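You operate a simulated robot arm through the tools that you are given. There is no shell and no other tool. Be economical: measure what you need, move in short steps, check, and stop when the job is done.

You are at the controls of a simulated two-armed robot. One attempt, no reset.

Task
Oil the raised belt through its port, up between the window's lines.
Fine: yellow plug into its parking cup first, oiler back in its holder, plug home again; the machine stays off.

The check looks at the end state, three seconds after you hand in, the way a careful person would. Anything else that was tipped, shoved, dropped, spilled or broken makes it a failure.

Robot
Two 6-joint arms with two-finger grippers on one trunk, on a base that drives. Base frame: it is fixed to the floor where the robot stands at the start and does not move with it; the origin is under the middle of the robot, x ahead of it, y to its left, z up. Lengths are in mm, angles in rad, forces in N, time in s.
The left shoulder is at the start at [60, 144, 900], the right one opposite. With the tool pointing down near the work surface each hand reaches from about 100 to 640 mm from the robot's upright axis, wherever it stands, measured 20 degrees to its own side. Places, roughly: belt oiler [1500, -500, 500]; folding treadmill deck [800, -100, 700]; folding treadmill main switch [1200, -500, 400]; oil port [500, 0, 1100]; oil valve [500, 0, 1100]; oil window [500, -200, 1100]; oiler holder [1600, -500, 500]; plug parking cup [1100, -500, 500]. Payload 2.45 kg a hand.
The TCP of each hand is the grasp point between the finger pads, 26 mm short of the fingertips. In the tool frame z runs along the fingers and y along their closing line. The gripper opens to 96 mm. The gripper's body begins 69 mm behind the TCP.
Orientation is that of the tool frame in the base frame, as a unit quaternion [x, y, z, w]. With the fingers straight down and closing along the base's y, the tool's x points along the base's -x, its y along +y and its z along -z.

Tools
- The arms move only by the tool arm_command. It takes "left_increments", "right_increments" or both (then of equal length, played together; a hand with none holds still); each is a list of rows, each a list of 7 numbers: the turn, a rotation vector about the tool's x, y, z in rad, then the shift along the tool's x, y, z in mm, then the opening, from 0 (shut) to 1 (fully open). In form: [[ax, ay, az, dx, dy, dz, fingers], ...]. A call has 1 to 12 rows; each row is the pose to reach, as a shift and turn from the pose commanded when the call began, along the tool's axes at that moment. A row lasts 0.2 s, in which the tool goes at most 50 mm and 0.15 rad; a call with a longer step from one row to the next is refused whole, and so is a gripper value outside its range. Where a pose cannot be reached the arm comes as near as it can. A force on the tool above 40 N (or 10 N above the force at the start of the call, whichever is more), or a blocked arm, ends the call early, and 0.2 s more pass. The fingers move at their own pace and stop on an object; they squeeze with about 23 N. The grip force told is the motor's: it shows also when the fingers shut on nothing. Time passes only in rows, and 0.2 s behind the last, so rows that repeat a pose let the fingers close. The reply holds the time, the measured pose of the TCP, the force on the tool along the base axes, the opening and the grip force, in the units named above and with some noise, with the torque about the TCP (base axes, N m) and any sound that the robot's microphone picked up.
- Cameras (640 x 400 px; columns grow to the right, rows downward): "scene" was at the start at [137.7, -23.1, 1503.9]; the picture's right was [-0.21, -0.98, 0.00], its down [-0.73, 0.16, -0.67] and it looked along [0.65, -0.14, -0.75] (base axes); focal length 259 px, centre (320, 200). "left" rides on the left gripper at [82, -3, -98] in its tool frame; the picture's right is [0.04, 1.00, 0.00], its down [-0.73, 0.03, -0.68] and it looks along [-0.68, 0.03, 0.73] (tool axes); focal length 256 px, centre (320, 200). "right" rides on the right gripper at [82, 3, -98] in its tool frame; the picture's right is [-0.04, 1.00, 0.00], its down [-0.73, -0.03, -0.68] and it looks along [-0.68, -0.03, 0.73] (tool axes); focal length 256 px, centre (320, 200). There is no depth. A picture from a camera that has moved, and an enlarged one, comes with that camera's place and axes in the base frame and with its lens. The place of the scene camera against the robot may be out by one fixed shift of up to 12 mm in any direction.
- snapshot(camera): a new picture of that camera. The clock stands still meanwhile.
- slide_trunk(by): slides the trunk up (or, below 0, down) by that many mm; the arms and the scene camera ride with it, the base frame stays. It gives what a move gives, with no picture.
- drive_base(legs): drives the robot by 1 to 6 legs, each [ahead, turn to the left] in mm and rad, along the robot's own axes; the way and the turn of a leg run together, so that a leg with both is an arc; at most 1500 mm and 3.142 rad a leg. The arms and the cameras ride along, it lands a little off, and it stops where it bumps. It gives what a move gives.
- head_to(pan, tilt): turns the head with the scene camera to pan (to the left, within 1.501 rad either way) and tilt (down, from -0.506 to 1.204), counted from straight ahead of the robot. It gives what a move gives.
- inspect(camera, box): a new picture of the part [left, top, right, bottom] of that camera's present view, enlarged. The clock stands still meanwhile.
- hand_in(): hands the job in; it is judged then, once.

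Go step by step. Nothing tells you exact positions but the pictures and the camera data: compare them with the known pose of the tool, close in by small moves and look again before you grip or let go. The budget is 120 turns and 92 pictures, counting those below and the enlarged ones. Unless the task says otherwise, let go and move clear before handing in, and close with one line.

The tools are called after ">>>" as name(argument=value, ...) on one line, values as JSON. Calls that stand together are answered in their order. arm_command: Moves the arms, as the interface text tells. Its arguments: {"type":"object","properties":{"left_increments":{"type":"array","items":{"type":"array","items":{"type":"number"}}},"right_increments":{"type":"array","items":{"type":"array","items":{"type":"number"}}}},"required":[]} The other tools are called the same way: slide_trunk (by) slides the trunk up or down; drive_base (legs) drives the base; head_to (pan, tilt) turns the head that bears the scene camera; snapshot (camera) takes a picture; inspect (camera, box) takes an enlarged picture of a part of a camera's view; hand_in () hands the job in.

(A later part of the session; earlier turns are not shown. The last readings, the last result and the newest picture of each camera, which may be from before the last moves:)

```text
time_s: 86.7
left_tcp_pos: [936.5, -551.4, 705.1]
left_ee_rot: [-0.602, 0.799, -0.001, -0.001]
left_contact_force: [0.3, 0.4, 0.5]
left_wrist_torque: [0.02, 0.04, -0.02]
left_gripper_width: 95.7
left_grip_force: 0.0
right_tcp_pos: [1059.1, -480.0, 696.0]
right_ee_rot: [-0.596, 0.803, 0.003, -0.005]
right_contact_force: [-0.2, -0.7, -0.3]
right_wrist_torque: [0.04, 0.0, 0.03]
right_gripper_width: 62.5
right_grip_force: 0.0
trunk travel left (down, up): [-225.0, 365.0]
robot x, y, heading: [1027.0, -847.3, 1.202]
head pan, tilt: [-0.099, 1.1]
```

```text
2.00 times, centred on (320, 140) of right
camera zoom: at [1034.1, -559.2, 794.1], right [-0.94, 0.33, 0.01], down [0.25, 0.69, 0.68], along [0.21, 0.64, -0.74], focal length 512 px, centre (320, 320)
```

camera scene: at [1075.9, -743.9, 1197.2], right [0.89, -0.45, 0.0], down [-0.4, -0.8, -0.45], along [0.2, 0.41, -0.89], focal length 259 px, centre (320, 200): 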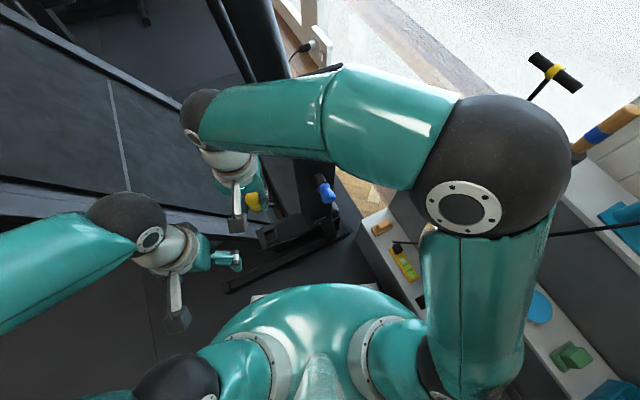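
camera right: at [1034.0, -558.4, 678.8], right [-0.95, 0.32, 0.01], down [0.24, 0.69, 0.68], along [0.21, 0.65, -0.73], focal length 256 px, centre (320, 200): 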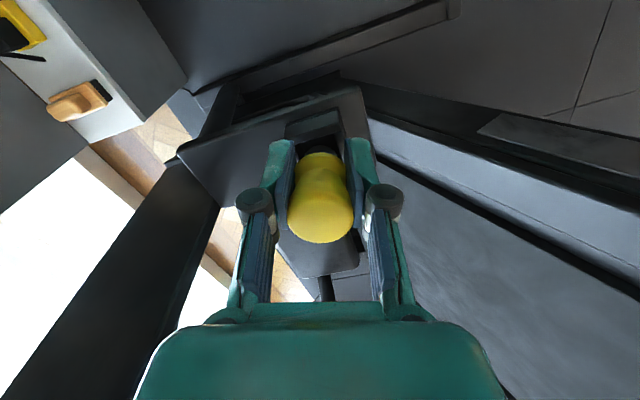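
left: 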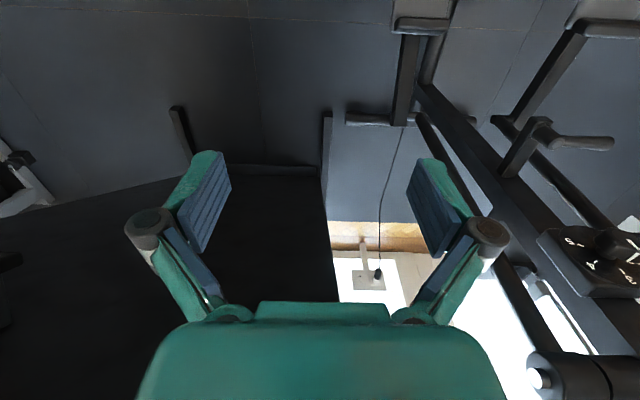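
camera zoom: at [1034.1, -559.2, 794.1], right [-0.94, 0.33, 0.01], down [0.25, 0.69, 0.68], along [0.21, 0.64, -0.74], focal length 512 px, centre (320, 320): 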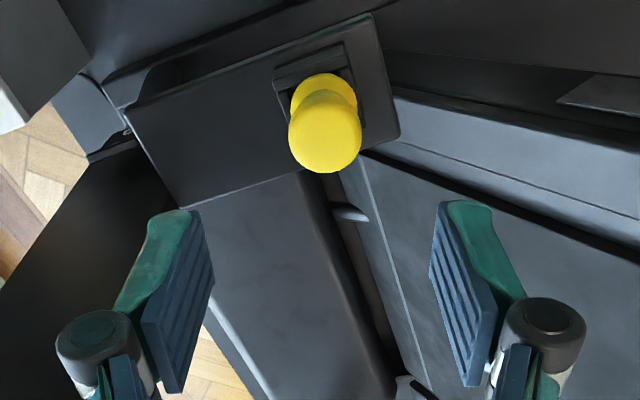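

The plug stands in its cup, around (1059,-471). Now I retract the right hand, raise a bit, and turn toward the oiler.

>>> slide_trunk(by=100)

>>> arm_command(right_increments=[[0, 0, 0, 30, 0, 0, 0.8], [0, 0, 0, 60, 0, 0, 0.8], [0, 0, 0, 60, -45, 0, 0.8], [0, 0, 0, 60, -90, 0, 0.8], [0, 0, 0, 60, -135, 0, 0.8], [0, 0, 0, 60, -180, 0, 0.8], [0, 0, 0, 60, -225, 0, 0.8]])

>>> drive_base(legs=[[0, -0.5], [50, 0]])

>>> head_to(pan=-0.15, tilt=0.85)

>>> snapshot(camera="scene")

>>> snapshot(camera="right")

```text
time_s: 88.0
left_tcp_pos: [936.6, -551.9, 805.0]
left_ee_rot: [-0.602, 0.799, 0.0, 0.0]
left_contact_force: [1.3, -0.1, 0.1]
left_wrist_torque: [0.01, 0.03, 0.0]
left_gripper_width: 95.9
left_grip_force: 0.0
right_tcp_pos: [1059.2, -480.2, 795.3]
right_ee_rot: [-0.597, 0.803, 0.003, -0.004]
right_contact_force: [0.3, -0.5, -0.4]
right_wrist_torque: [-0.05, 0.0, -0.01]
right_gripper_width: 62.3
right_grip_force: 0.0
trunk travel left (down, up): [-325.0, 265.0]
robot x, y, heading: [1022.9, -849.6, 1.21]
head pan, tilt: [-0.099, 1.1]
```

```text
time_s: 89.6
left_tcp_pos: [935.2, -552.7, 803.5]
left_ee_rot: [-0.602, 0.798, -0.001, 0.001]
left_contact_force: [-0.5, 0.7, 0.1]
left_wrist_torque: [-0.02, -0.02, 0.01]
left_gripper_width: 96.2
left_grip_force: 0.1
right_tcp_pos: [1253.1, -602.6, 795.4]
right_ee_rot: [-0.601, 0.799, 0.004, -0.003]
right_contact_force: [0.3, -0.4, -1.2]
right_wrist_torque: [-0.02, 0.04, 0.06]
right_gripper_width: 76.7
right_grip_force: 0.0
trunk travel left (down, up): [-325.0, 265.0]
robot x, y, heading: [1026.6, -850.3, 1.205]
head pan, tilt: [-0.099, 1.1]
```

```text
time_s: 92.1
left_tcp_pos: [1104.1, -525.8, 805.8]
left_ee_rot: [-0.395, 0.919, 0.0, -0.003]
left_contact_force: [0.0, 0.4, 0.1]
left_wrist_torque: [0.01, 0.03, -0.01]
left_gripper_width: 96.1
left_grip_force: 0.0
right_tcp_pos: [1360.6, -717.9, 794.7]
right_ee_rot: [-0.393, 0.92, 0.005, -0.002]
right_contact_force: [0.4, -0.3, -0.5]
right_wrist_torque: [-0.04, 0.03, -0.02]
right_gripper_width: 76.8
right_grip_force: 0.0
trunk travel left (down, up): [-325.0, 265.0]
robot x, y, heading: [1026.7, -814.4, 0.642]
head pan, tilt: [-0.099, 1.1]
```

```text
time_s: 92.8
left_tcp_pos: [1103.8, -524.2, 806.0]
left_ee_rot: [-0.394, 0.919, -0.001, -0.003]
left_contact_force: [0.0, -0.5, 0.2]
left_wrist_torque: [-0.01, -0.03, -0.05]
left_gripper_width: 96.0
left_grip_force: 0.1
right_tcp_pos: [1360.0, -717.5, 795.5]
right_ee_rot: [-0.392, 0.92, 0.004, -0.002]
right_contact_force: [0.3, 0.0, 0.8]
right_wrist_torque: [-0.01, 0.0, 0.05]
right_gripper_width: 76.9
right_grip_force: 0.0
trunk travel left (down, up): [-325.0, 265.0]
robot x, y, heading: [1028.3, -814.0, 0.647]
head pan, tilt: [-0.15, 0.85]
```

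```text
32 pictures are left
camera scene: at [1145.4, -747.1, 1302.9], right [0.47, -0.88, 0.0], down [-0.66, -0.36, -0.66], along [0.58, 0.31, -0.75], focal length 259 px, centre (320, 200)
```

scene: 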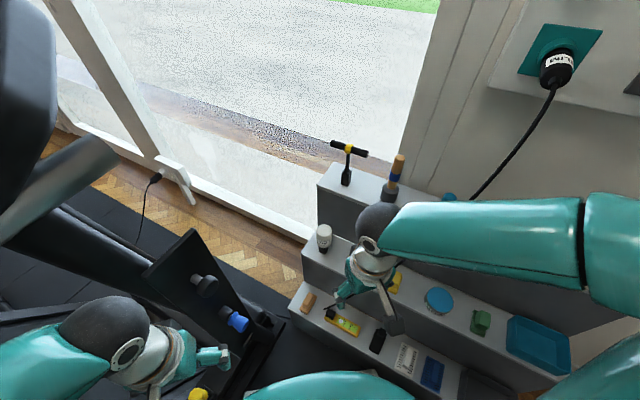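

```text
31 pictures are left
camera right: at [1302.2, -775.8, 893.8], right [-0.69, 0.72, 0.01], down [0.53, 0.5, 0.68], along [0.48, 0.48, -0.73], focal length 256 px, centre (320, 200)
```

right: 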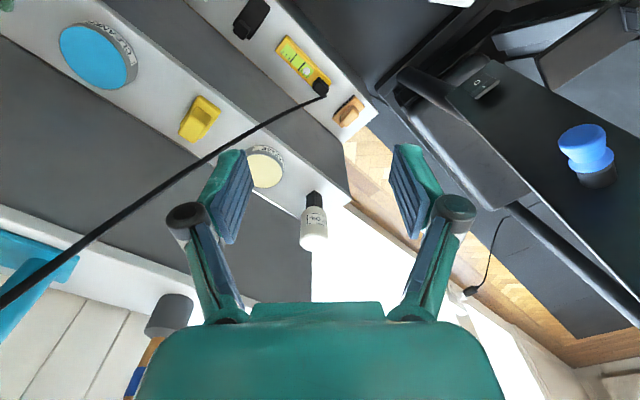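

The oiler's top is near (1546,-547,632), bottle ~43 mm wide. I move the right hand above it, turning the closing line along y.

>>> arm_command(right_increments=[[0, 0, 0.134, -42, -3, 0, 0.9], [0, 0, 0.268, -84, -6, 0, 0.9], [0, 0, 0.402, -126, -9, 0, 0.9], [0, 0, 0.536, -168, -12, 0, 0.9], [0, 0, 0.67, -210, -15, 0, 0.9], [0, 0, 0.806, -250, -17, 0, 0.9], [0, 0, 0.806, -250, -17, 0, 0.9]])

>>> snapshot(camera="right")

>>> snapshot(camera="scene")

```text
time_s: 94.5
left_tcp_pos: [1104.7, -525.6, 806.5]
left_ee_rot: [-0.394, 0.919, -0.001, -0.002]
left_contact_force: [-0.2, 0.7, 0.8]
left_wrist_torque: [-0.03, 0.0, 0.02]
left_gripper_width: 95.9
left_grip_force: 0.0
right_tcp_pos: [1543.6, -547.5, 796.5]
right_ee_rot: [0.001, 1.0, 0.003, -0.005]
right_contact_force: [-0.7, 0.3, 0.0]
right_wrist_torque: [-0.02, -0.01, -0.03]
right_gripper_width: 86.5
right_grip_force: 0.1
trunk travel left (down, up): [-325.0, 265.0]
robot x, y, heading: [1026.1, -814.6, 0.644]
head pan, tilt: [-0.15, 0.85]
```

```text
30 pictures are left
camera right: at [1463.3, -546.0, 895.4], right [0.04, 1.0, 0.01], down [0.74, -0.04, 0.67], along [0.67, -0.02, -0.74], focal length 256 px, centre (320, 200)
```

right: 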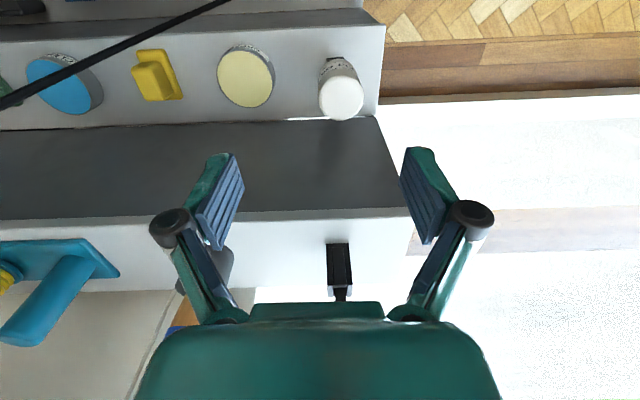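

```text
29 pictures are left
camera scene: at [1145.6, -746.9, 1303.0], right [0.47, -0.88, 0.0], down [-0.66, -0.36, -0.66], along [0.58, 0.31, -0.75], focal length 259 px, centre (320, 200)
```

scene: 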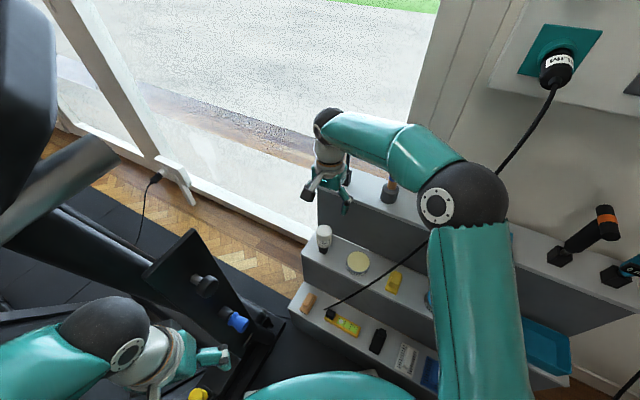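

Re-triangulating with the wrist camera: bottle end at about (1577,-523,595). I shift and lower part way, then look again.

>>> arm_command(right_increments=[[0, 0, 0, -16, 12, 20, 1], [0, 0, 0, -33, 24, 40, 1], [0, 0, 0, -33, 24, 70, 1], [0, 0, 0, -33, 24, 70, 1]])

>>> snapshot(camera="right")

```text
time_s: 95.5
left_tcp_pos: [1104.0, -526.0, 807.2]
left_ee_rot: [-0.396, 0.918, -0.001, -0.003]
left_contact_force: [0.2, 0.6, -0.9]
left_wrist_torque: [0.01, 0.02, 0.01]
left_gripper_width: 96.1
left_grip_force: 0.0
right_tcp_pos: [1577.9, -524.1, 724.3]
right_ee_rot: [0.0, 1.0, 0.005, -0.004]
right_contact_force: [0.3, 0.5, -0.2]
right_wrist_torque: [0.0, 0.01, -0.01]
right_gripper_width: 95.8
right_grip_force: 0.1
trunk travel left (down, up): [-325.0, 265.0]
robot x, y, heading: [1025.7, -813.2, 0.644]
head pan, tilt: [-0.15, 0.85]
```

```text
28 pictures are left
camera right: at [1498.1, -522.7, 824.0], right [0.04, 1.0, 0.01], down [0.74, -0.03, 0.67], along [0.67, -0.02, -0.74], focal length 256 px, centre (320, 200)
```

right: 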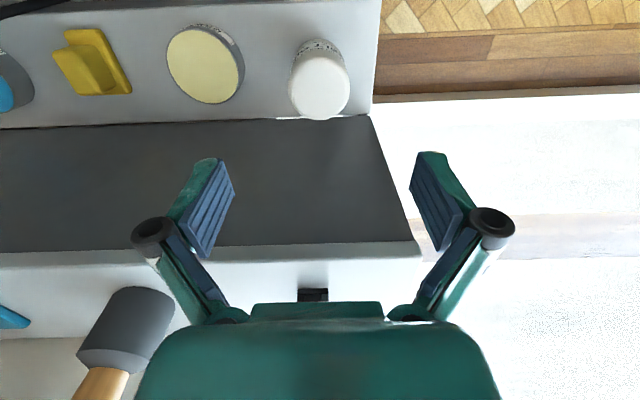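

Bottle end is at (1571,-524,611), ~48 mm wide. Before lowering the trunk I check that the left elbow is clear of the handle.

>>> head_to(pan=1.0, tilt=0.6)

>>> snapshot(camera="scene")

```text
time_s: 96.8
left_tcp_pos: [1104.9, -526.2, 805.9]
left_ee_rot: [-0.394, 0.919, 0.0, -0.003]
left_contact_force: [-0.6, -0.6, -0.1]
left_wrist_torque: [0.01, 0.0, -0.01]
left_gripper_width: 96.1
left_grip_force: 0.0
right_tcp_pos: [1577.4, -523.0, 725.7]
right_ee_rot: [0.0, 1.0, 0.006, -0.004]
right_contact_force: [0.2, -0.2, -0.1]
right_wrist_torque: [-0.03, -0.02, -0.01]
right_gripper_width: 96.1
right_grip_force: 0.0
trunk travel left (down, up): [-325.0, 265.0]
robot x, y, heading: [1029.7, -811.9, 0.644]
head pan, tilt: [1.0, 0.6]
```

```text
27 pictures are left
camera scene: at [1070.2, -696.0, 1323.9], right [1.0, 0.07, 0.0], down [0.04, -0.56, -0.82], along [-0.06, 0.82, -0.57], focal length 259 px, centre (320, 200)
```

scene: 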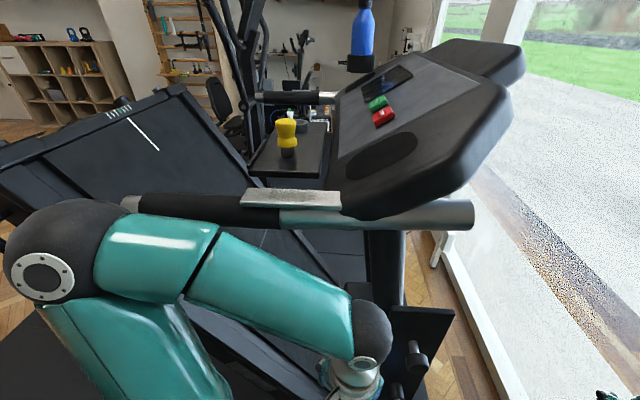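

The left elbow is clear (~40 mm). I centre the hand over the bottle and lower by trunk.

>>> arm_command(right_increments=[[0, 0, 0, 6.5, 0, 0, 1], [0, 0, 0, 6.5, 0, 0, 1]])

>>> slide_trunk(by=-90)

>>> snapshot(camera="right")

```text
time_s: 97.4
left_tcp_pos: [1104.2, -524.8, 806.4]
left_ee_rot: [-0.394, 0.919, 0.0, -0.003]
left_contact_force: [0.5, 0.2, -0.2]
left_wrist_torque: [-0.01, -0.03, 0.01]
left_gripper_width: 96.2
left_grip_force: 0.0
right_tcp_pos: [1571.9, -524.6, 725.2]
right_ee_rot: [-0.001, 1.0, 0.004, -0.004]
right_contact_force: [0.4, -0.4, -0.5]
right_wrist_torque: [0.04, 0.0, -0.01]
right_gripper_width: 96.4
right_grip_force: 0.0
trunk travel left (down, up): [-325.0, 265.0]
robot x, y, heading: [1028.1, -813.3, 0.646]
head pan, tilt: [1.0, 0.6]
```

```text
time_s: 98.7
left_tcp_pos: [1103.9, -524.8, 716.6]
left_ee_rot: [-0.395, 0.919, 0.0, -0.003]
left_contact_force: [-0.9, -0.7, 0.6]
left_wrist_torque: [-0.02, -0.03, 0.01]
left_gripper_width: 96.1
left_grip_force: 0.0
right_tcp_pos: [1570.8, -524.1, 634.7]
right_ee_rot: [0.0, 1.0, 0.005, -0.003]
right_contact_force: [0.7, 0.2, 0.0]
right_wrist_torque: [-0.02, 0.03, -0.04]
right_gripper_width: 95.9
right_grip_force: 0.1
trunk travel left (down, up): [-235.0, 355.0]
robot x, y, heading: [1028.6, -810.2, 0.643]
head pan, tilt: [1.0, 0.6]
```

```text
26 pictures are left
camera right: at [1491.4, -523.3, 734.5], right [0.04, 1.0, 0.01], down [0.74, -0.03, 0.67], along [0.67, -0.02, -0.74], focal length 256 px, centre (320, 200)
```

right: 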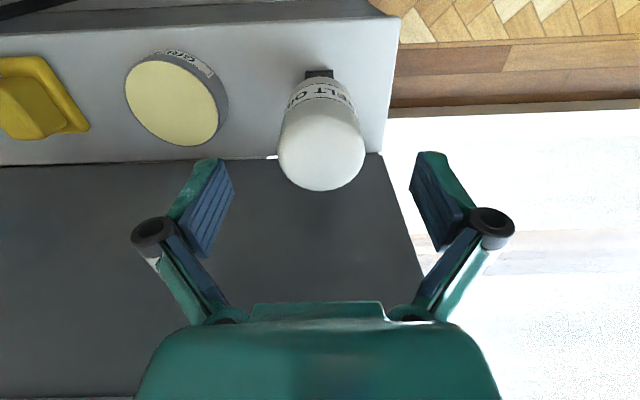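

Aligned in y; x needs ~5 mm back. I lower another 52 mm.

>>> arm_command(right_increments=[[0, 0, 0, 5, 0, 0, 1], [0, 0, 0, 5, 0, 0, 1]])

>>> slide_trunk(by=-52)

>>> snapshot(camera="right")

```text
time_s: 99.3
left_tcp_pos: [1103.6, -525.5, 716.6]
left_ee_rot: [-0.395, 0.919, -0.001, -0.003]
left_contact_force: [-0.1, 0.4, -0.2]
left_wrist_torque: [-0.02, 0.01, -0.01]
left_gripper_width: 95.8
left_grip_force: 0.1
right_tcp_pos: [1566.6, -522.8, 635.5]
right_ee_rot: [0.001, 1.0, 0.005, -0.003]
right_contact_force: [-0.1, 0.4, -0.2]
right_wrist_torque: [-0.01, -0.01, 0.0]
right_gripper_width: 95.8
right_grip_force: 0.0
trunk travel left (down, up): [-235.0, 355.0]
robot x, y, heading: [1029.3, -815.5, 0.644]
head pan, tilt: [1.0, 0.6]
```

```text
time_s: 100.2
left_tcp_pos: [1104.9, -526.1, 664.6]
left_ee_rot: [-0.395, 0.919, 0.0, -0.002]
left_contact_force: [0.6, -1.3, 0.3]
left_wrist_torque: [0.0, -0.01, 0.01]
left_gripper_width: 96.0
left_grip_force: 0.1
right_tcp_pos: [1566.4, -524.8, 583.7]
right_ee_rot: [0.0, 1.0, 0.004, -0.004]
right_contact_force: [0.9, -0.4, 0.2]
right_wrist_torque: [0.02, 0.02, -0.01]
right_gripper_width: 95.7
right_grip_force: 0.0
trunk travel left (down, up): [-183.0, 407.0]
robot x, y, heading: [1028.2, -811.5, 0.647]
head pan, tilt: [1.0, 0.6]
```

```text
25 pictures are left
camera right: at [1486.4, -523.3, 682.6], right [0.04, 1.0, 0.01], down [0.74, -0.03, 0.67], along [0.67, -0.02, -0.74], focal length 256 px, centre (320, 200)
```

right: 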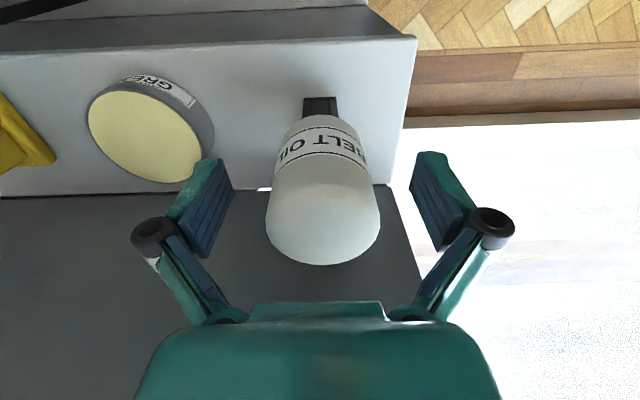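

The fingers straddle the bottle, clear of the grease tin. I close and then lift.

>>> arm_command(right_increments=[[0, 0, 0, 0, 0, 0, 0.5], [0, 0, 0, 0, 0, 0, 0.3], [0, 0, 0, 0, 0, 0, 0], [0, 0, 0, 0, 0, 0, 0], [0, 0, 0, 0, 0, 0, 0]])

>>> slide_trunk(by=120)

>>> snapshot(camera="right")

```text
time_s: 101.4
left_tcp_pos: [1103.7, -525.7, 664.5]
left_ee_rot: [-0.394, 0.919, -0.001, -0.002]
left_contact_force: [0.3, -0.3, -0.2]
left_wrist_torque: [-0.02, 0.0, -0.01]
left_gripper_width: 95.9
left_grip_force: 0.1
right_tcp_pos: [1566.4, -524.8, 584.4]
right_ee_rot: [0.0, 1.0, 0.004, -0.004]
right_contact_force: [0.4, -1.0, 1.8]
right_wrist_torque: [-0.02, -0.01, 0.03]
right_gripper_width: 51.1
right_grip_force: 22.8
trunk travel left (down, up): [-183.0, 407.0]
robot x, y, heading: [1028.4, -813.4, 0.644]
head pan, tilt: [1.0, 0.6]
```

```text
time_s: 102.9
left_tcp_pos: [1104.2, -524.8, 785.3]
left_ee_rot: [-0.394, 0.919, 0.0, -0.003]
left_contact_force: [-0.7, 0.3, 0.6]
left_wrist_torque: [-0.03, -0.04, -0.01]
left_gripper_width: 96.0
left_grip_force: 0.2
right_tcp_pos: [1567.4, -524.4, 703.1]
right_ee_rot: [0.0, 1.0, 0.003, -0.004]
right_contact_force: [1.2, 0.9, -0.8]
right_wrist_torque: [0.01, 0.03, -0.03]
right_gripper_width: 51.4
right_grip_force: 23.3
trunk travel left (down, up): [-303.0, 287.0]
robot x, y, heading: [1029.3, -811.4, 0.646]
head pan, tilt: [1.0, 0.6]
```

```text
24 pictures are left
camera right: at [1486.6, -523.2, 802.2], right [0.04, 1.0, 0.01], down [0.74, -0.03, 0.67], along [0.67, -0.02, -0.74], focal length 256 px, centre (320, 200)
```

right: 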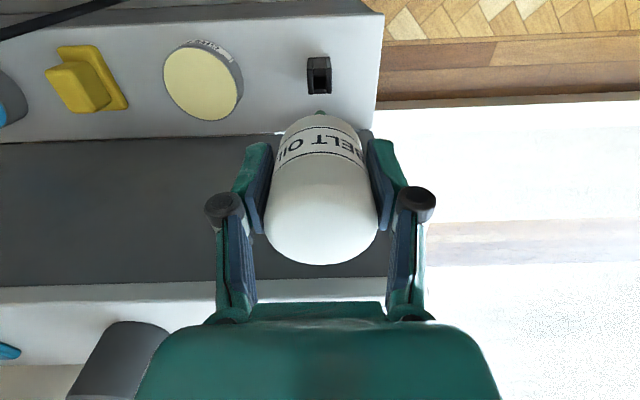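

The oiler is out, its nozzle pointing down. I raise, retract the right hand with the bottle upright, then raise to the top.

>>> slide_trunk(by=150)

>>> arm_command(right_increments=[[0, 0, 0, 32, -36, 0, 0], [0, 0, 0, 64, -72, 0, 0], [0, 0, 0, 96, -108, 0, 0], [0, 0, 0, 128, -144, 0, 0], [0, 0, 0, 160, -180, 0, 0], [0, 0, 0, 185, -208, 0, 0]])

>>> slide_trunk(by=135)

>>> drive_base(legs=[[0, -0.62]])

```text
time_s: 104.7
left_tcp_pos: [1104.5, -524.9, 934.9]
left_ee_rot: [-0.395, 0.919, 0.0, -0.003]
left_contact_force: [0.1, -0.2, 0.4]
left_wrist_torque: [0.03, 0.03, 0.04]
left_gripper_width: 95.9
left_grip_force: 0.1
right_tcp_pos: [1567.6, -524.0, 852.6]
right_ee_rot: [-0.001, 1.0, 0.003, -0.004]
right_contact_force: [-0.2, 0.4, -0.9]
right_wrist_torque: [-0.01, 0.01, -0.02]
right_gripper_width: 51.3
right_grip_force: 23.2
trunk travel left (down, up): [-453.0, 137.0]
robot x, y, heading: [1026.4, -810.7, 0.648]
head pan, tilt: [1.0, 0.6]
```

```text
time_s: 106.0
left_tcp_pos: [1103.8, -525.6, 935.1]
left_ee_rot: [-0.395, 0.919, 0.0, -0.002]
left_contact_force: [0.2, -1.3, -0.1]
left_wrist_torque: [-0.02, 0.01, 0.01]
left_gripper_width: 96.2
left_grip_force: 0.0
right_tcp_pos: [1381.9, -735.6, 851.4]
right_ee_rot: [-0.001, 1.0, 0.005, -0.003]
right_contact_force: [-0.1, -0.6, -0.8]
right_wrist_torque: [0.04, -0.03, 0.0]
right_gripper_width: 51.1
right_grip_force: 23.2
trunk travel left (down, up): [-453.0, 137.0]
robot x, y, heading: [1030.5, -814.2, 0.644]
head pan, tilt: [1.0, 0.6]
```

```text
time_s: 107.7
left_tcp_pos: [1104.1, -525.2, 1069.3]
left_ee_rot: [-0.395, 0.918, 0.0, -0.003]
left_contact_force: [-0.1, 0.0, -0.3]
left_wrist_torque: [-0.01, 0.02, 0.02]
left_gripper_width: 96.0
left_grip_force: 0.0
right_tcp_pos: [1381.8, -734.2, 985.6]
right_ee_rot: [0.0, 1.0, 0.004, -0.005]
right_contact_force: [-0.4, 0.3, -1.7]
right_wrist_torque: [0.02, 0.0, 0.0]
right_gripper_width: 51.2
right_grip_force: 22.8
trunk travel left (down, up): [-588.0, 2.0]
robot x, y, heading: [1028.0, -814.5, 0.643]
head pan, tilt: [1.0, 0.6]
```

```text
time_s: 110.0
left_tcp_pos: [1261.6, -627.2, 1069.2]
left_ee_rot: [-0.086, 0.996, 0.0, -0.003]
left_contact_force: [-0.5, 1.0, -0.5]
left_wrist_torque: [0.0, -0.05, 0.01]
left_gripper_width: 96.2
left_grip_force: 0.1
right_tcp_pos: [1359.3, -960.5, 985.9]
right_ee_rot: [0.314, 0.949, 0.005, -0.002]
right_contact_force: [0.2, -0.4, -1.4]
right_wrist_torque: [0.0, 0.02, 0.0]
right_gripper_width: 51.1
right_grip_force: 23.0
trunk travel left (down, up): [-588.0, 2.0]
robot x, y, heading: [1031.5, -792.7, 0.005]
head pan, tilt: [1.0, 0.6]
```

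Heading is 0 again. I reverse out of the corridor, then turn toward the port.

>>> drive_base(legs=[[-250, 0.12], [-680, -0.12]])

>>> drive_base(legs=[[0, 1.25]])

```text
time_s: 115.3
left_tcp_pos: [324.5, -694.2, 1069.6]
left_ee_rot: [-0.084, 0.996, 0.0, -0.003]
left_contact_force: [-0.3, -0.8, 0.1]
left_wrist_torque: [0.02, -0.01, 0.0]
left_gripper_width: 96.0
left_grip_force: 0.2
right_tcp_pos: [422.0, -1027.1, 987.9]
right_ee_rot: [0.317, 0.949, 0.005, -0.002]
right_contact_force: [0.1, -0.1, -0.8]
right_wrist_torque: [0.0, -0.05, 0.01]
right_gripper_width: 51.1
right_grip_force: 23.0
trunk travel left (down, up): [-588.0, 2.0]
robot x, y, heading: [90.8, -861.3, 0.005]
head pan, tilt: [1.0, 0.6]
```

```text
time_s: 119.0
left_tcp_pos: [20.1, -579.3, 1071.3]
left_ee_rot: [-0.635, 0.772, -0.001, -0.002]
left_contact_force: [-0.1, 0.8, -0.7]
left_wrist_torque: [-0.04, -0.06, 0.01]
left_gripper_width: 96.0
left_grip_force: 0.1
right_tcp_pos: [365.8, -608.6, 987.6]
right_ee_rot: [-0.281, 0.96, 0.001, -0.005]
right_contact_force: [-0.9, 0.7, -1.7]
right_wrist_torque: [-0.01, -0.04, 0.02]
right_gripper_width: 51.2
right_grip_force: 22.8
trunk travel left (down, up): [-588.0, 2.0]
robot x, y, heading: [120.2, -867.5, 1.216]
head pan, tilt: [1.0, 0.6]
stopped in leg 1: the robot was blocked; the commanded pose is now the measured one
```

I advance with a couple of turns to a pose short of the port's front, keeping the hand clear of the deck.

>>> drive_base(legs=[[150, 0], [0, 0.68], [370, 0], [0, -1.1]])

>>> head_to(pan=-0.1, tilt=0.75)

>>> snapshot(camera="scene")

```text
time_s: 127.7
left_tcp_pos: [101.0, -79.9, 1071.7]
left_ee_rot: [-0.438, 0.899, 0.001, -0.004]
left_contact_force: [0.9, -0.5, 0.6]
left_wrist_torque: [0.06, 0.0, -0.02]
left_gripper_width: 95.9
left_grip_force: 0.0
right_tcp_pos: [399.4, -262.4, 988.1]
right_ee_rot: [-0.051, 0.999, 0.004, -0.005]
right_contact_force: [1.9, -0.3, -1.6]
right_wrist_torque: [0.03, 0.06, -0.02]
right_gripper_width: 51.3
right_grip_force: 22.9
trunk travel left (down, up): [-588.0, 2.0]
robot x, y, heading: [36.5, -358.9, 0.754]
head pan, tilt: [1.0, 0.6]
stopped in leg 4: the robot was blocked; the commanded pose is now the measured one
```

```text
time_s: 129.0
left_tcp_pos: [99.5, -78.4, 1072.7]
left_ee_rot: [-0.439, 0.898, 0.0, -0.003]
left_contact_force: [0.2, -0.1, -0.2]
left_wrist_torque: [0.0, 0.01, 0.02]
left_gripper_width: 96.0
left_grip_force: 0.0
right_tcp_pos: [398.1, -259.4, 989.2]
right_ee_rot: [-0.051, 0.999, 0.003, -0.004]
right_contact_force: [0.4, -0.2, -0.6]
right_wrist_torque: [0.05, 0.03, 0.01]
right_gripper_width: 51.0
right_grip_force: 22.4
trunk travel left (down, up): [-588.0, 2.0]
robot x, y, heading: [40.1, -361.1, 0.753]
head pan, tilt: [-0.099, 0.75]
```

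```text
23 pictures are left
camera scene: at [151.5, -276.5, 1574.0], right [0.61, -0.79, 0.0], down [-0.54, -0.41, -0.73], along [0.58, 0.44, -0.68], focal length 259 px, centre (320, 200)
```

scene: 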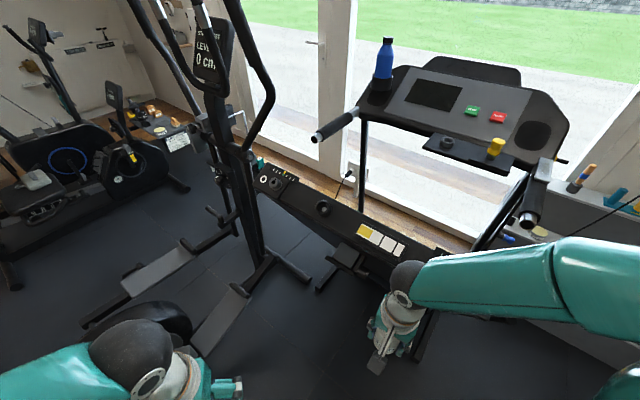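

Port, gauge and hand are in view. I raise the right hand with the bottle and tilt it along the port axis, then drive a bit nearer.

>>> arm_command(right_increments=[[0, 0, 0, 6, 16, -36, 0], [0, 0, 0, 12, 32, -72, 0], [0, 0, 0, 18, 48, -108, 0], [0, 0, 0, 24, 64, -144, 0], [0.006, -0.11, 0.025, 30, 80, -180, 0], [0.011, -0.22, 0.05, 36, 95, -216, 0], [0.016, -0.33, 0.075, 42, 110, -250, 0], [0.022, -0.448, 0.1, 47.5, 125.5, -285, 0]])

>>> drive_base(legs=[[70, 0]])

>>> snapshot(camera="right")

>>> snapshot(camera="left")

```text
time_s: 130.8
left_tcp_pos: [100.8, -77.4, 1071.3]
left_ee_rot: [-0.439, 0.898, 0.001, -0.003]
left_contact_force: [0.3, 0.2, 0.1]
left_wrist_torque: [0.01, -0.01, 0.0]
left_gripper_width: 95.8
left_grip_force: 0.1
right_tcp_pos: [341.3, -140.6, 1279.1]
right_ee_rot: [0.002, 0.976, 0.003, 0.219]
right_contact_force: [0.5, 0.9, -0.3]
right_wrist_torque: [-0.02, -0.02, -0.02]
right_gripper_width: 51.2
right_grip_force: 23.4
trunk travel left (down, up): [-588.0, 2.0]
robot x, y, heading: [40.6, -364.1, 0.753]
head pan, tilt: [-0.099, 0.75]
```

```text
time_s: 131.8
left_tcp_pos: [154.3, -28.1, 1071.7]
left_ee_rot: [-0.439, 0.898, -0.001, -0.004]
left_contact_force: [-0.3, 0.1, -0.8]
left_wrist_torque: [-0.05, 0.05, 0.02]
left_gripper_width: 96.1
left_grip_force: 0.1
right_tcp_pos: [396.1, -92.1, 1277.4]
right_ee_rot: [0.001, 0.976, 0.002, 0.217]
right_contact_force: [0.9, -0.4, -2.1]
right_wrist_torque: [-0.05, 0.07, -0.06]
right_gripper_width: 51.4
right_grip_force: 22.8
trunk travel left (down, up): [-588.0, 2.0]
robot x, y, heading: [91.0, -310.2, 0.752]
head pan, tilt: [-0.099, 0.75]
```

```text
22 pictures are left
camera right: at [280.9, -89.1, 1331.8], right [0.04, 1.0, 0.02], down [0.38, -0.03, 0.93], along [0.93, -0.03, -0.38], focal length 256 px, centre (320, 200)
```

right: 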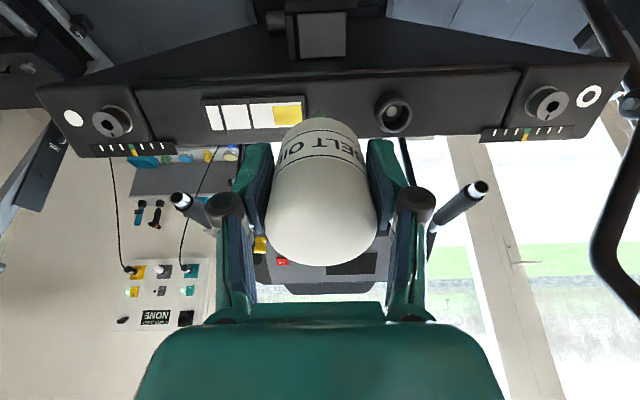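

```text
21 pictures are left
camera left: at [106.6, -95.2, 1169.3], right [-0.81, 0.58, 0.0], down [0.43, 0.6, 0.67], along [0.39, 0.55, -0.74], focal length 256 px, centre (320, 200)
```

left: 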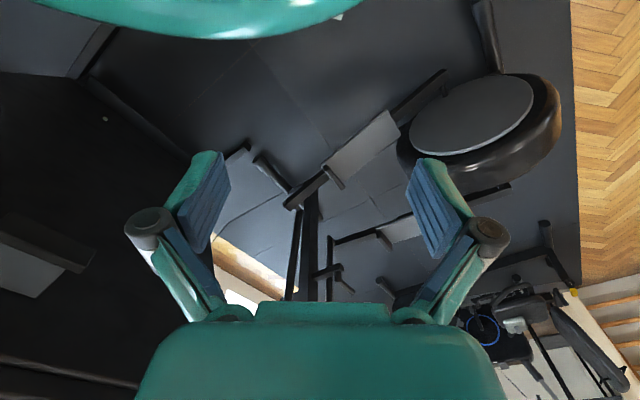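

The nozzle is hidden from the right camera, so I turn the left hand's camera to serve as a side view of the port.

>>> arm_command(left_increments=[[0, 0, 0.142, -14, 2.5, -11, 1], [0, 0, 0.284, -28, 5, -22, 1], [0, 0, 0.426, -41, 8, -32, 1], [0, 0, 0.568, -55, 10, -43, 1], [0, 0, 0.71, -68, 13, -54, 1], [0, 0, 0.852, -82, 15, -64, 1], [0, 0, 0.994, -95, 18, -75, 1], [0, 0, 1.136, -109, 21, -86, 1], [0, 0, 1.278, -122, 23, -96, 1], [0, 0, 1.42, -136, 26, -107, 1], [0, 0, 1.56, -150, 28, -118, 1], [0, 0, 1.7, -163, 31, -128, 1]])

>>> arm_command(left_increments=[[0, -0.12, 0, 0, 0, 0, 1], [0, -0.24, 0, 0, 0, 0, 1], [0, -0.36, 0, 0, 0, 0, 1], [0, -0.45, 0, 0, 0, 0, 1]], right_increments=[[0, 0, 0, -8, 18, -2, 0], [0, 0, 0, -16, 37, -4, 0], [0, 0, 0, -24, 55, -6, 0], [0, 0, 0, -34, 74, -9, 0]])

>>> snapshot(camera="left")

>>> snapshot(camera="right")

```text
time_s: 134.4
left_tcp_pos: [227.8, 117.8, 1198.8]
left_ee_rot: [0.386, 0.922, -0.003, -0.003]
left_contact_force: [-0.4, -0.4, 1.1]
left_wrist_torque: [-0.02, 0.0, -0.03]
left_gripper_width: 96.2
left_grip_force: 0.0
right_tcp_pos: [393.0, -93.1, 1279.1]
right_ee_rot: [0.001, 0.976, 0.003, 0.218]
right_contact_force: [0.5, -0.1, -2.3]
right_wrist_torque: [-0.02, 0.01, -0.01]
right_gripper_width: 51.1
right_grip_force: 22.8
trunk travel left (down, up): [-588.0, 2.0]
robot x, y, heading: [92.7, -311.9, 0.748]
head pan, tilt: [-0.099, 0.75]
```

```text
time_s: 135.4
left_tcp_pos: [228.5, 118.3, 1198.6]
left_ee_rot: [0.376, 0.899, -0.089, 0.205]
left_contact_force: [-0.2, -0.4, 0.3]
left_wrist_torque: [-0.01, 0.03, 0.0]
left_gripper_width: 96.0
left_grip_force: 0.0
right_tcp_pos: [420.7, -15.8, 1300.9]
right_ee_rot: [0.002, 0.976, 0.002, 0.217]
right_contact_force: [-0.3, -0.1, -1.2]
right_wrist_torque: [-0.04, 0.01, -0.03]
right_gripper_width: 51.5
right_grip_force: 22.9
trunk travel left (down, up): [-588.0, 2.0]
robot x, y, heading: [91.1, -310.7, 0.749]
head pan, tilt: [-0.099, 0.75]
```

```text
20 pictures are left
camera left: at [144.7, 199.2, 1250.6], right [0.69, 0.73, -0.02], down [0.28, -0.23, 0.93], along [0.67, -0.64, -0.37], focal length 256 px, centre (320, 200)
```

left: 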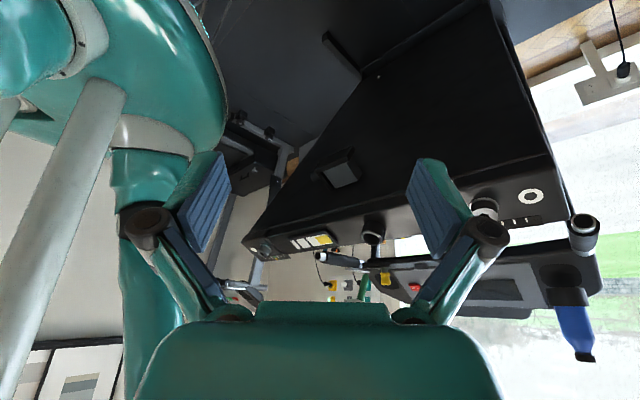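

```text
19 pictures are left
camera right: at [305.5, -14.9, 1355.5], right [0.04, 1.0, 0.02], down [0.38, -0.03, 0.93], along [0.93, -0.03, -0.38], focal length 256 px, centre (320, 200)
```

right: 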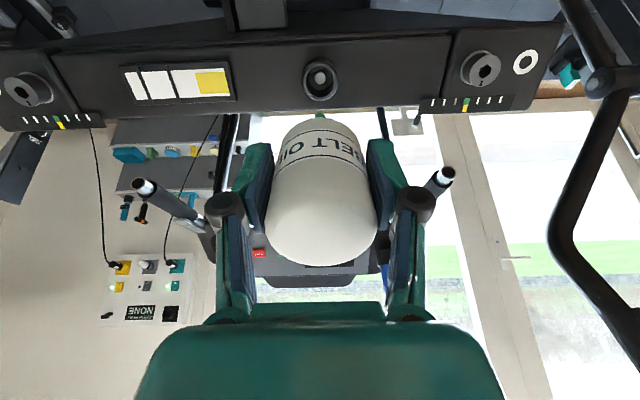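

Port mouth ≈(486,-18.5,1160); nozzle tip about 78 mm beyond the grasp point, and the axis lines up. I advance 55 mm and check from both cameras.

>>> arm_command(right_increments=[[0, 0, 0, 0.5, -2.5, 20, 0], [0, 0, 0, 0.5, -2.5, 40, 0], [0, 0, 0, 0.5, -2.5, 55, 0], [0, 0, 0, 0.5, -2.5, 55, 0]])

>>> inspect(camera="left", box=[300, 190, 460, 310])

>>> inspect(camera="right", box=[250, 70, 390, 160])

```text
time_s: 136.4
left_tcp_pos: [226.9, 117.2, 1198.6]
left_ee_rot: [0.375, 0.9, -0.089, 0.204]
left_contact_force: [-0.1, 0.1, 0.7]
left_wrist_torque: [0.02, 0.01, 0.03]
left_gripper_width: 96.0
left_grip_force: 0.1
right_tcp_pos: [443.6, -19.5, 1249.8]
right_ee_rot: [0.001, 0.976, 0.002, 0.218]
right_contact_force: [-0.6, 0.0, -1.0]
right_wrist_torque: [-0.02, 0.04, -0.01]
right_gripper_width: 51.3
right_grip_force: 22.7
trunk travel left (down, up): [-588.0, 2.0]
robot x, y, heading: [90.5, -312.4, 0.748]
head pan, tilt: [-0.099, 0.75]
```

```text
3.33 times, centred on (380, 250) of left
camera zoom: at [144.5, 198.1, 1251.3], right [0.68, 0.73, -0.02], down [0.28, -0.24, 0.93], along [0.67, -0.64, -0.37], focal length 853 px, centre (120, 33)
```

zoom: 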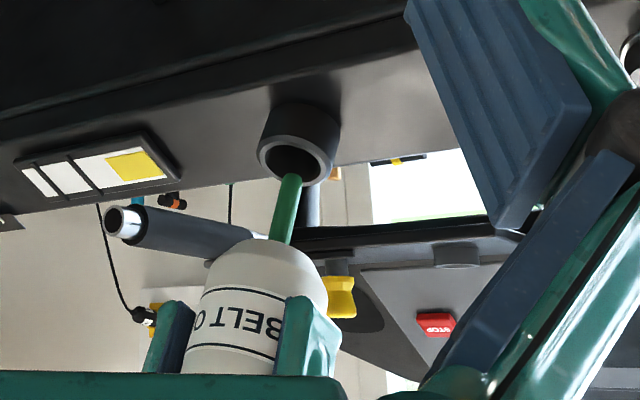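

```text
4.44 times, centred on (320, 115) of right
camera zoom: at [328.5, -17.9, 1304.7], right [0.04, 1.0, 0.02], down [0.38, -0.04, 0.93], along [0.93, -0.03, -0.38], focal length 1138 px, centre (320, 578)
```

zoom: 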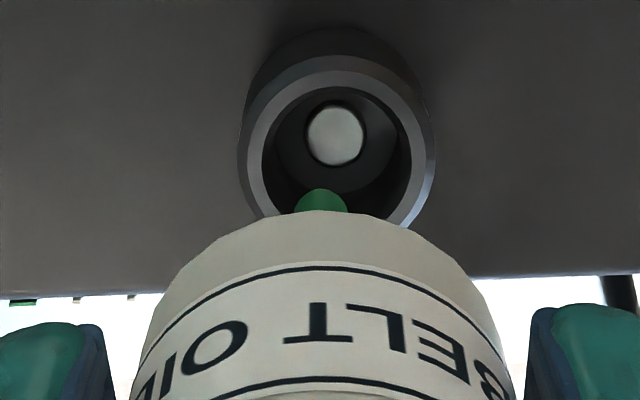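

Nozzle and port line up; only 3 mm shift to +y is needed. I insert 20 mm and look again.

>>> arm_command(right_increments=[[0, 0, 0, 0, 3, 2, 0], [0, 0, 0, 0, 3, 12, 0], [0, 0, 0, 0, 3, 20, 0], [0, 0, 0, 0, 3, 20, 0]])

>>> inspect(camera="left", box=[300, 190, 400, 265])

>>> inspect(camera="right", box=[250, 70, 390, 160])

```text
time_s: 137.4
left_tcp_pos: [229.1, 118.3, 1198.1]
left_ee_rot: [0.375, 0.9, -0.09, 0.204]
left_contact_force: [-0.7, 0.3, 0.3]
left_wrist_torque: [-0.01, 0.01, 0.05]
left_gripper_width: 96.1
left_grip_force: 0.1
right_tcp_pos: [450.7, -16.6, 1233.7]
right_ee_rot: [0.002, 0.976, 0.003, 0.219]
right_contact_force: [-0.5, -0.4, -0.5]
right_wrist_torque: [-0.01, 0.0, -0.02]
right_gripper_width: 51.2
right_grip_force: 23.1
trunk travel left (down, up): [-588.0, 2.0]
robot x, y, heading: [96.4, -312.9, 0.756]
head pan, tilt: [-0.099, 0.75]
```

```text
5.33 times, centred on (350, 228) of left
camera zoom: at [144.5, 198.0, 1251.3], right [0.68, 0.73, -0.02], down [0.28, -0.24, 0.93], along [0.67, -0.64, -0.37], focal length 1365 px, centre (160, 53)
```

zoom: 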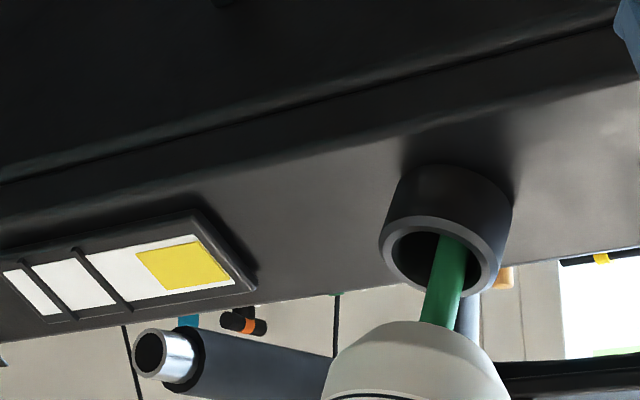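

```text
4.44 times, centred on (320, 115) of right
camera zoom: at [336.5, -15.0, 1287.4], right [0.04, 1.0, 0.02], down [0.38, -0.04, 0.93], along [0.93, -0.03, -0.38], focal length 1138 px, centre (320, 578)
```

zoom: 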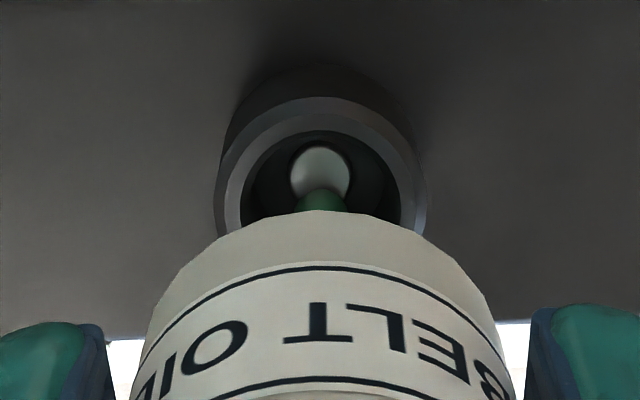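

Nozzle is entering centred on the valve pin, and the left camera also shows the gauge. I advance in small steps until contact.

>>> arm_command(right_increments=[[0, 0, 0, 1.5, 0, 4, 0], [0, 0, 0, 1.5, 0, 8, 0], [0, 0, 0, 1.5, 0, 11, 0]])

>>> inspect(camera="left", box=[290, 190, 410, 280])

```text
time_s: 138.2
left_tcp_pos: [224.3, 116.9, 1200.6]
left_ee_rot: [0.376, 0.9, -0.087, 0.205]
left_contact_force: [0.3, -0.2, 0.7]
left_wrist_torque: [0.01, 0.0, -0.03]
left_gripper_width: 96.1
left_grip_force: 0.1
right_tcp_pos: [449.2, -19.6, 1226.1]
right_ee_rot: [0.002, 0.976, 0.006, 0.219]
right_contact_force: [-15.9, 0.4, 26.4]
right_wrist_torque: [0.03, -0.22, 0.03]
right_gripper_width: 52.1
right_grip_force: 23.5
trunk travel left (down, up): [-588.0, 2.0]
robot x, y, heading: [93.8, -314.8, 0.75]
head pan, tilt: [-0.099, 0.75]
```

```text
4.44 times, centred on (350, 235) of left
camera zoom: at [139.9, 196.4, 1252.5], right [0.68, 0.73, -0.02], down [0.28, -0.24, 0.93], along [0.67, -0.64, -0.37], focal length 1138 px, centre (187, 44)
```

zoom: 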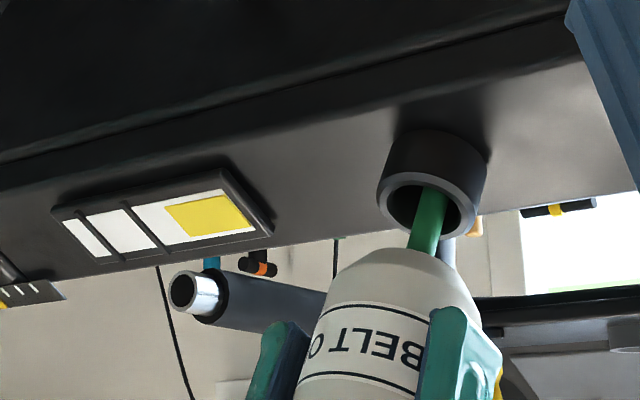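

Contact at ~31 N along the axis; the gauge hasn't visibly moved yet. I hold for 1 s and look at the gauge and bottle.

>>> arm_command(right_increments=[[0, 0, 0, 0, 0, 2, 0], [0, 0, 0, 0, 0, 2, 0], [0, 0, 0, 0, 0, 2, 0], [0, 0, 0, 0, 0, 2, 0]])

>>> snapshot(camera="right")

>>> inspect(camera="left", box=[290, 190, 410, 280])

```text
time_s: 139.2
left_tcp_pos: [224.4, 115.6, 1199.6]
left_ee_rot: [0.375, 0.9, -0.087, 0.205]
left_contact_force: [-0.1, 0.0, 0.0]
left_wrist_torque: [0.01, 0.02, -0.03]
left_gripper_width: 96.1
left_grip_force: 0.1
right_tcp_pos: [451.0, -19.0, 1223.7]
right_ee_rot: [0.001, 0.975, 0.004, 0.22]
right_contact_force: [-17.2, 1.0, 26.2]
right_wrist_torque: [0.08, -0.03, 0.08]
right_gripper_width: 51.4
right_grip_force: 23.1
trunk travel left (down, up): [-588.0, 2.0]
robot x, y, heading: [93.3, -316.6, 0.75]
head pan, tilt: [-0.099, 0.75]
```

```text
13 pictures are left
camera right: at [336.1, -17.6, 1277.8], right [0.04, 1.0, 0.03], down [0.37, -0.04, 0.93], along [0.93, -0.02, -0.37], focal length 256 px, centre (320, 200)
```

right: 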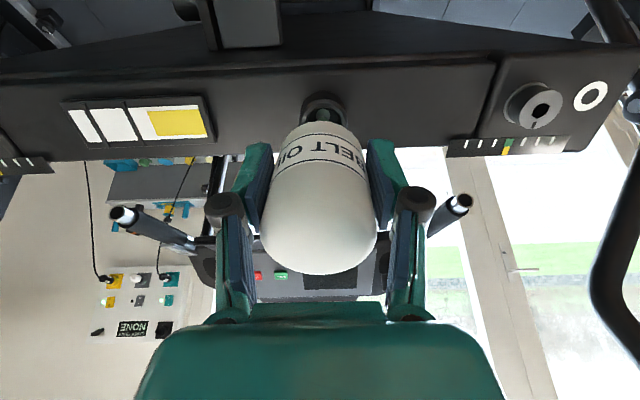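

```text
4.44 times, centred on (350, 235) of left
camera zoom: at [139.9, 196.7, 1252.1], right [0.68, 0.73, -0.02], down [0.28, -0.24, 0.93], along [0.67, -0.64, -0.37], focal length 1138 px, centre (187, 44)
```

zoom: 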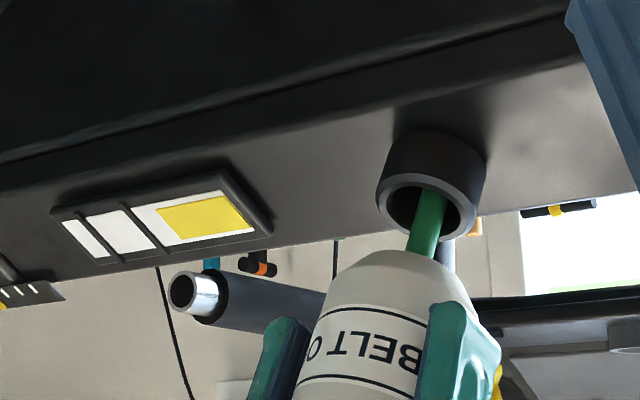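

Oil is flowing: the gauge rose from ~0.6 to ~0.77 of the first section. I hold another 2.4 s and check.

>>> arm_command(right_increments=[[0, 0, 0, 0, 0, 0, 0], [0, 0, 0, 0, 0, 0, 0], [0, 0, 0, 0, 0, 0, 0], [0, 0, 0, 0, 0, 0, 0], [0, 0, 0, 0, 0, 0, 0], [0, 0, 0, 0, 0, 0, 0], [0, 0, 0, 0, 0, 0, 0], [0, 0, 0, 0, 0, 0, 0], [0, 0, 0, 0, 0, 0, 0], [0, 0, 0, 0, 0, 0, 0], [0, 0, 0, 0, 0, 0, 0], [0, 0, 0, 0, 0, 0, 0]])

>>> inspect(camera="right", box=[50, 80, 390, 290])

```text
time_s: 141.8
left_tcp_pos: [223.8, 117.9, 1200.5]
left_ee_rot: [0.375, 0.9, -0.088, 0.205]
left_contact_force: [-0.5, -0.4, 0.3]
left_wrist_torque: [-0.04, -0.04, 0.02]
left_gripper_width: 96.2
left_grip_force: 0.1
right_tcp_pos: [452.7, -20.3, 1223.1]
right_ee_rot: [0.001, 0.976, 0.004, 0.219]
right_contact_force: [-14.6, 1.3, 24.8]
right_wrist_torque: [0.08, -0.1, 0.04]
right_gripper_width: 51.2
right_grip_force: 23.7
trunk travel left (down, up): [-588.0, 2.0]
robot x, y, heading: [98.4, -314.8, 0.747]
head pan, tilt: [-0.099, 0.75]
```

```text
1.88 times, centred on (220, 185) of right
camera zoom: at [336.8, -17.5, 1277.7], right [0.04, 1.0, 0.03], down [0.37, -0.04, 0.93], along [0.93, -0.02, -0.37], focal length 482 px, centre (508, 228)
```

zoom: 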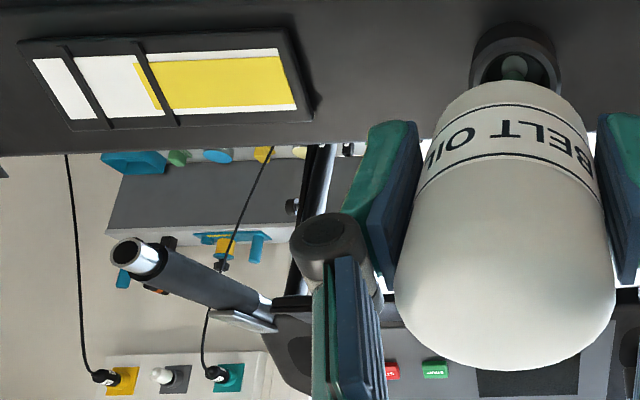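

The fill just passed the first line. I hold ~1.2 s more and then withdraw in the same call.

>>> arm_command(right_increments=[[0, 0, 0, 0, 0, 0, 0], [0, 0, 0, 0, 0, 0, 0], [0, 0, 0, 0, 0, 0, 0], [0, 0, 0, 0, 0, 0, 0], [0, 0, 0, 0, 0, 0, 0], [0, 0, 0, 0, 0, 0, 0], [0, 0, 0, 0, 0, -20, 0], [0, 0, 0, 0, 0, -60, 0], [0, 0, 0, 0, 0, -100, 0]])

>>> snapshot(camera="right")

```text
time_s: 143.8
left_tcp_pos: [227.9, 118.5, 1197.9]
left_ee_rot: [0.375, 0.9, -0.089, 0.204]
left_contact_force: [0.0, 0.8, -0.4]
left_wrist_torque: [-0.04, 0.0, -0.03]
left_gripper_width: 95.9
left_grip_force: 0.1
right_tcp_pos: [413.4, -17.1, 1310.2]
right_ee_rot: [0.002, 0.976, 0.001, 0.219]
right_contact_force: [-1.1, 0.2, -2.1]
right_wrist_torque: [0.01, 0.01, -0.01]
right_gripper_width: 51.3
right_grip_force: 23.0
trunk travel left (down, up): [-588.0, 2.0]
robot x, y, heading: [92.6, -312.2, 0.757]
head pan, tilt: [-0.099, 0.75]
```

```text
10 pictures are left
camera right: at [298.9, -15.6, 1365.0], right [0.04, 1.0, 0.02], down [0.38, -0.03, 0.93], along [0.93, -0.03, -0.38], focal length 256 px, centre (320, 200)
```

right: 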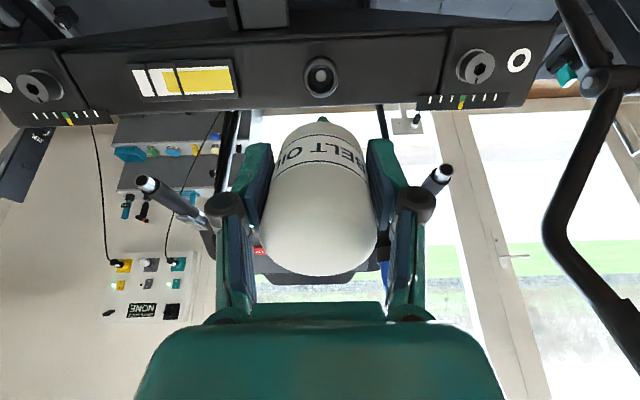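

The fill now stands midway between the two lines. I have few pictures left, so I return by the known poses: back off, restore the carry pose of both arms.

>>> drive_base(legs=[[-70, 0]])

>>> arm_command(left_increments=[[0, 0.12, 0, 0, 0, 0, 1], [0, 0.24, 0, 0, 0, 0, 1], [0, 0.36, 0, 0, 0, 0, 1], [0, 0.45, 0, 0, 0, 0, 1]], right_increments=[[0, 0, 0, 12, 0, 20, 0], [0, 0, 0, 25, 0, 50, 0], [0, 0.05, 0, 35, -20, 80, 0], [0, 0.1, 0, 45, -45, 105, 0]])

```text
time_s: 144.8
left_tcp_pos: [176.2, 67.7, 1199.8]
left_ee_rot: [0.375, 0.9, -0.088, 0.204]
left_contact_force: [-0.6, -1.0, 0.0]
left_wrist_torque: [0.07, -0.04, 0.0]
left_gripper_width: 95.8
left_grip_force: 0.0
right_tcp_pos: [360.9, -69.5, 1311.1]
right_ee_rot: [0.002, 0.976, 0.003, 0.219]
right_contact_force: [-0.3, -0.6, -0.4]
right_wrist_torque: [0.01, -0.01, 0.03]
right_gripper_width: 51.2
right_grip_force: 23.0
trunk travel left (down, up): [-588.0, 2.0]
robot x, y, heading: [44.6, -362.3, 0.751]
head pan, tilt: [-0.099, 0.75]
```

```text
time_s: 145.8
left_tcp_pos: [176.7, 67.7, 1199.6]
left_ee_rot: [0.384, 0.923, -0.001, -0.003]
left_contact_force: [0.2, 0.0, -0.2]
left_wrist_torque: [0.03, -0.01, -0.02]
left_gripper_width: 96.1
left_grip_force: 0.0
right_tcp_pos: [369.0, -111.0, 1195.6]
right_ee_rot: [0.002, 0.986, 0.003, 0.168]
right_contact_force: [0.2, 0.1, -1.2]
right_wrist_torque: [0.04, 0.0, 0.01]
right_gripper_width: 51.4
right_grip_force: 22.8
trunk travel left (down, up): [-588.0, 2.0]
robot x, y, heading: [39.1, -361.8, 0.754]
head pan, tilt: [-0.099, 0.75]
```

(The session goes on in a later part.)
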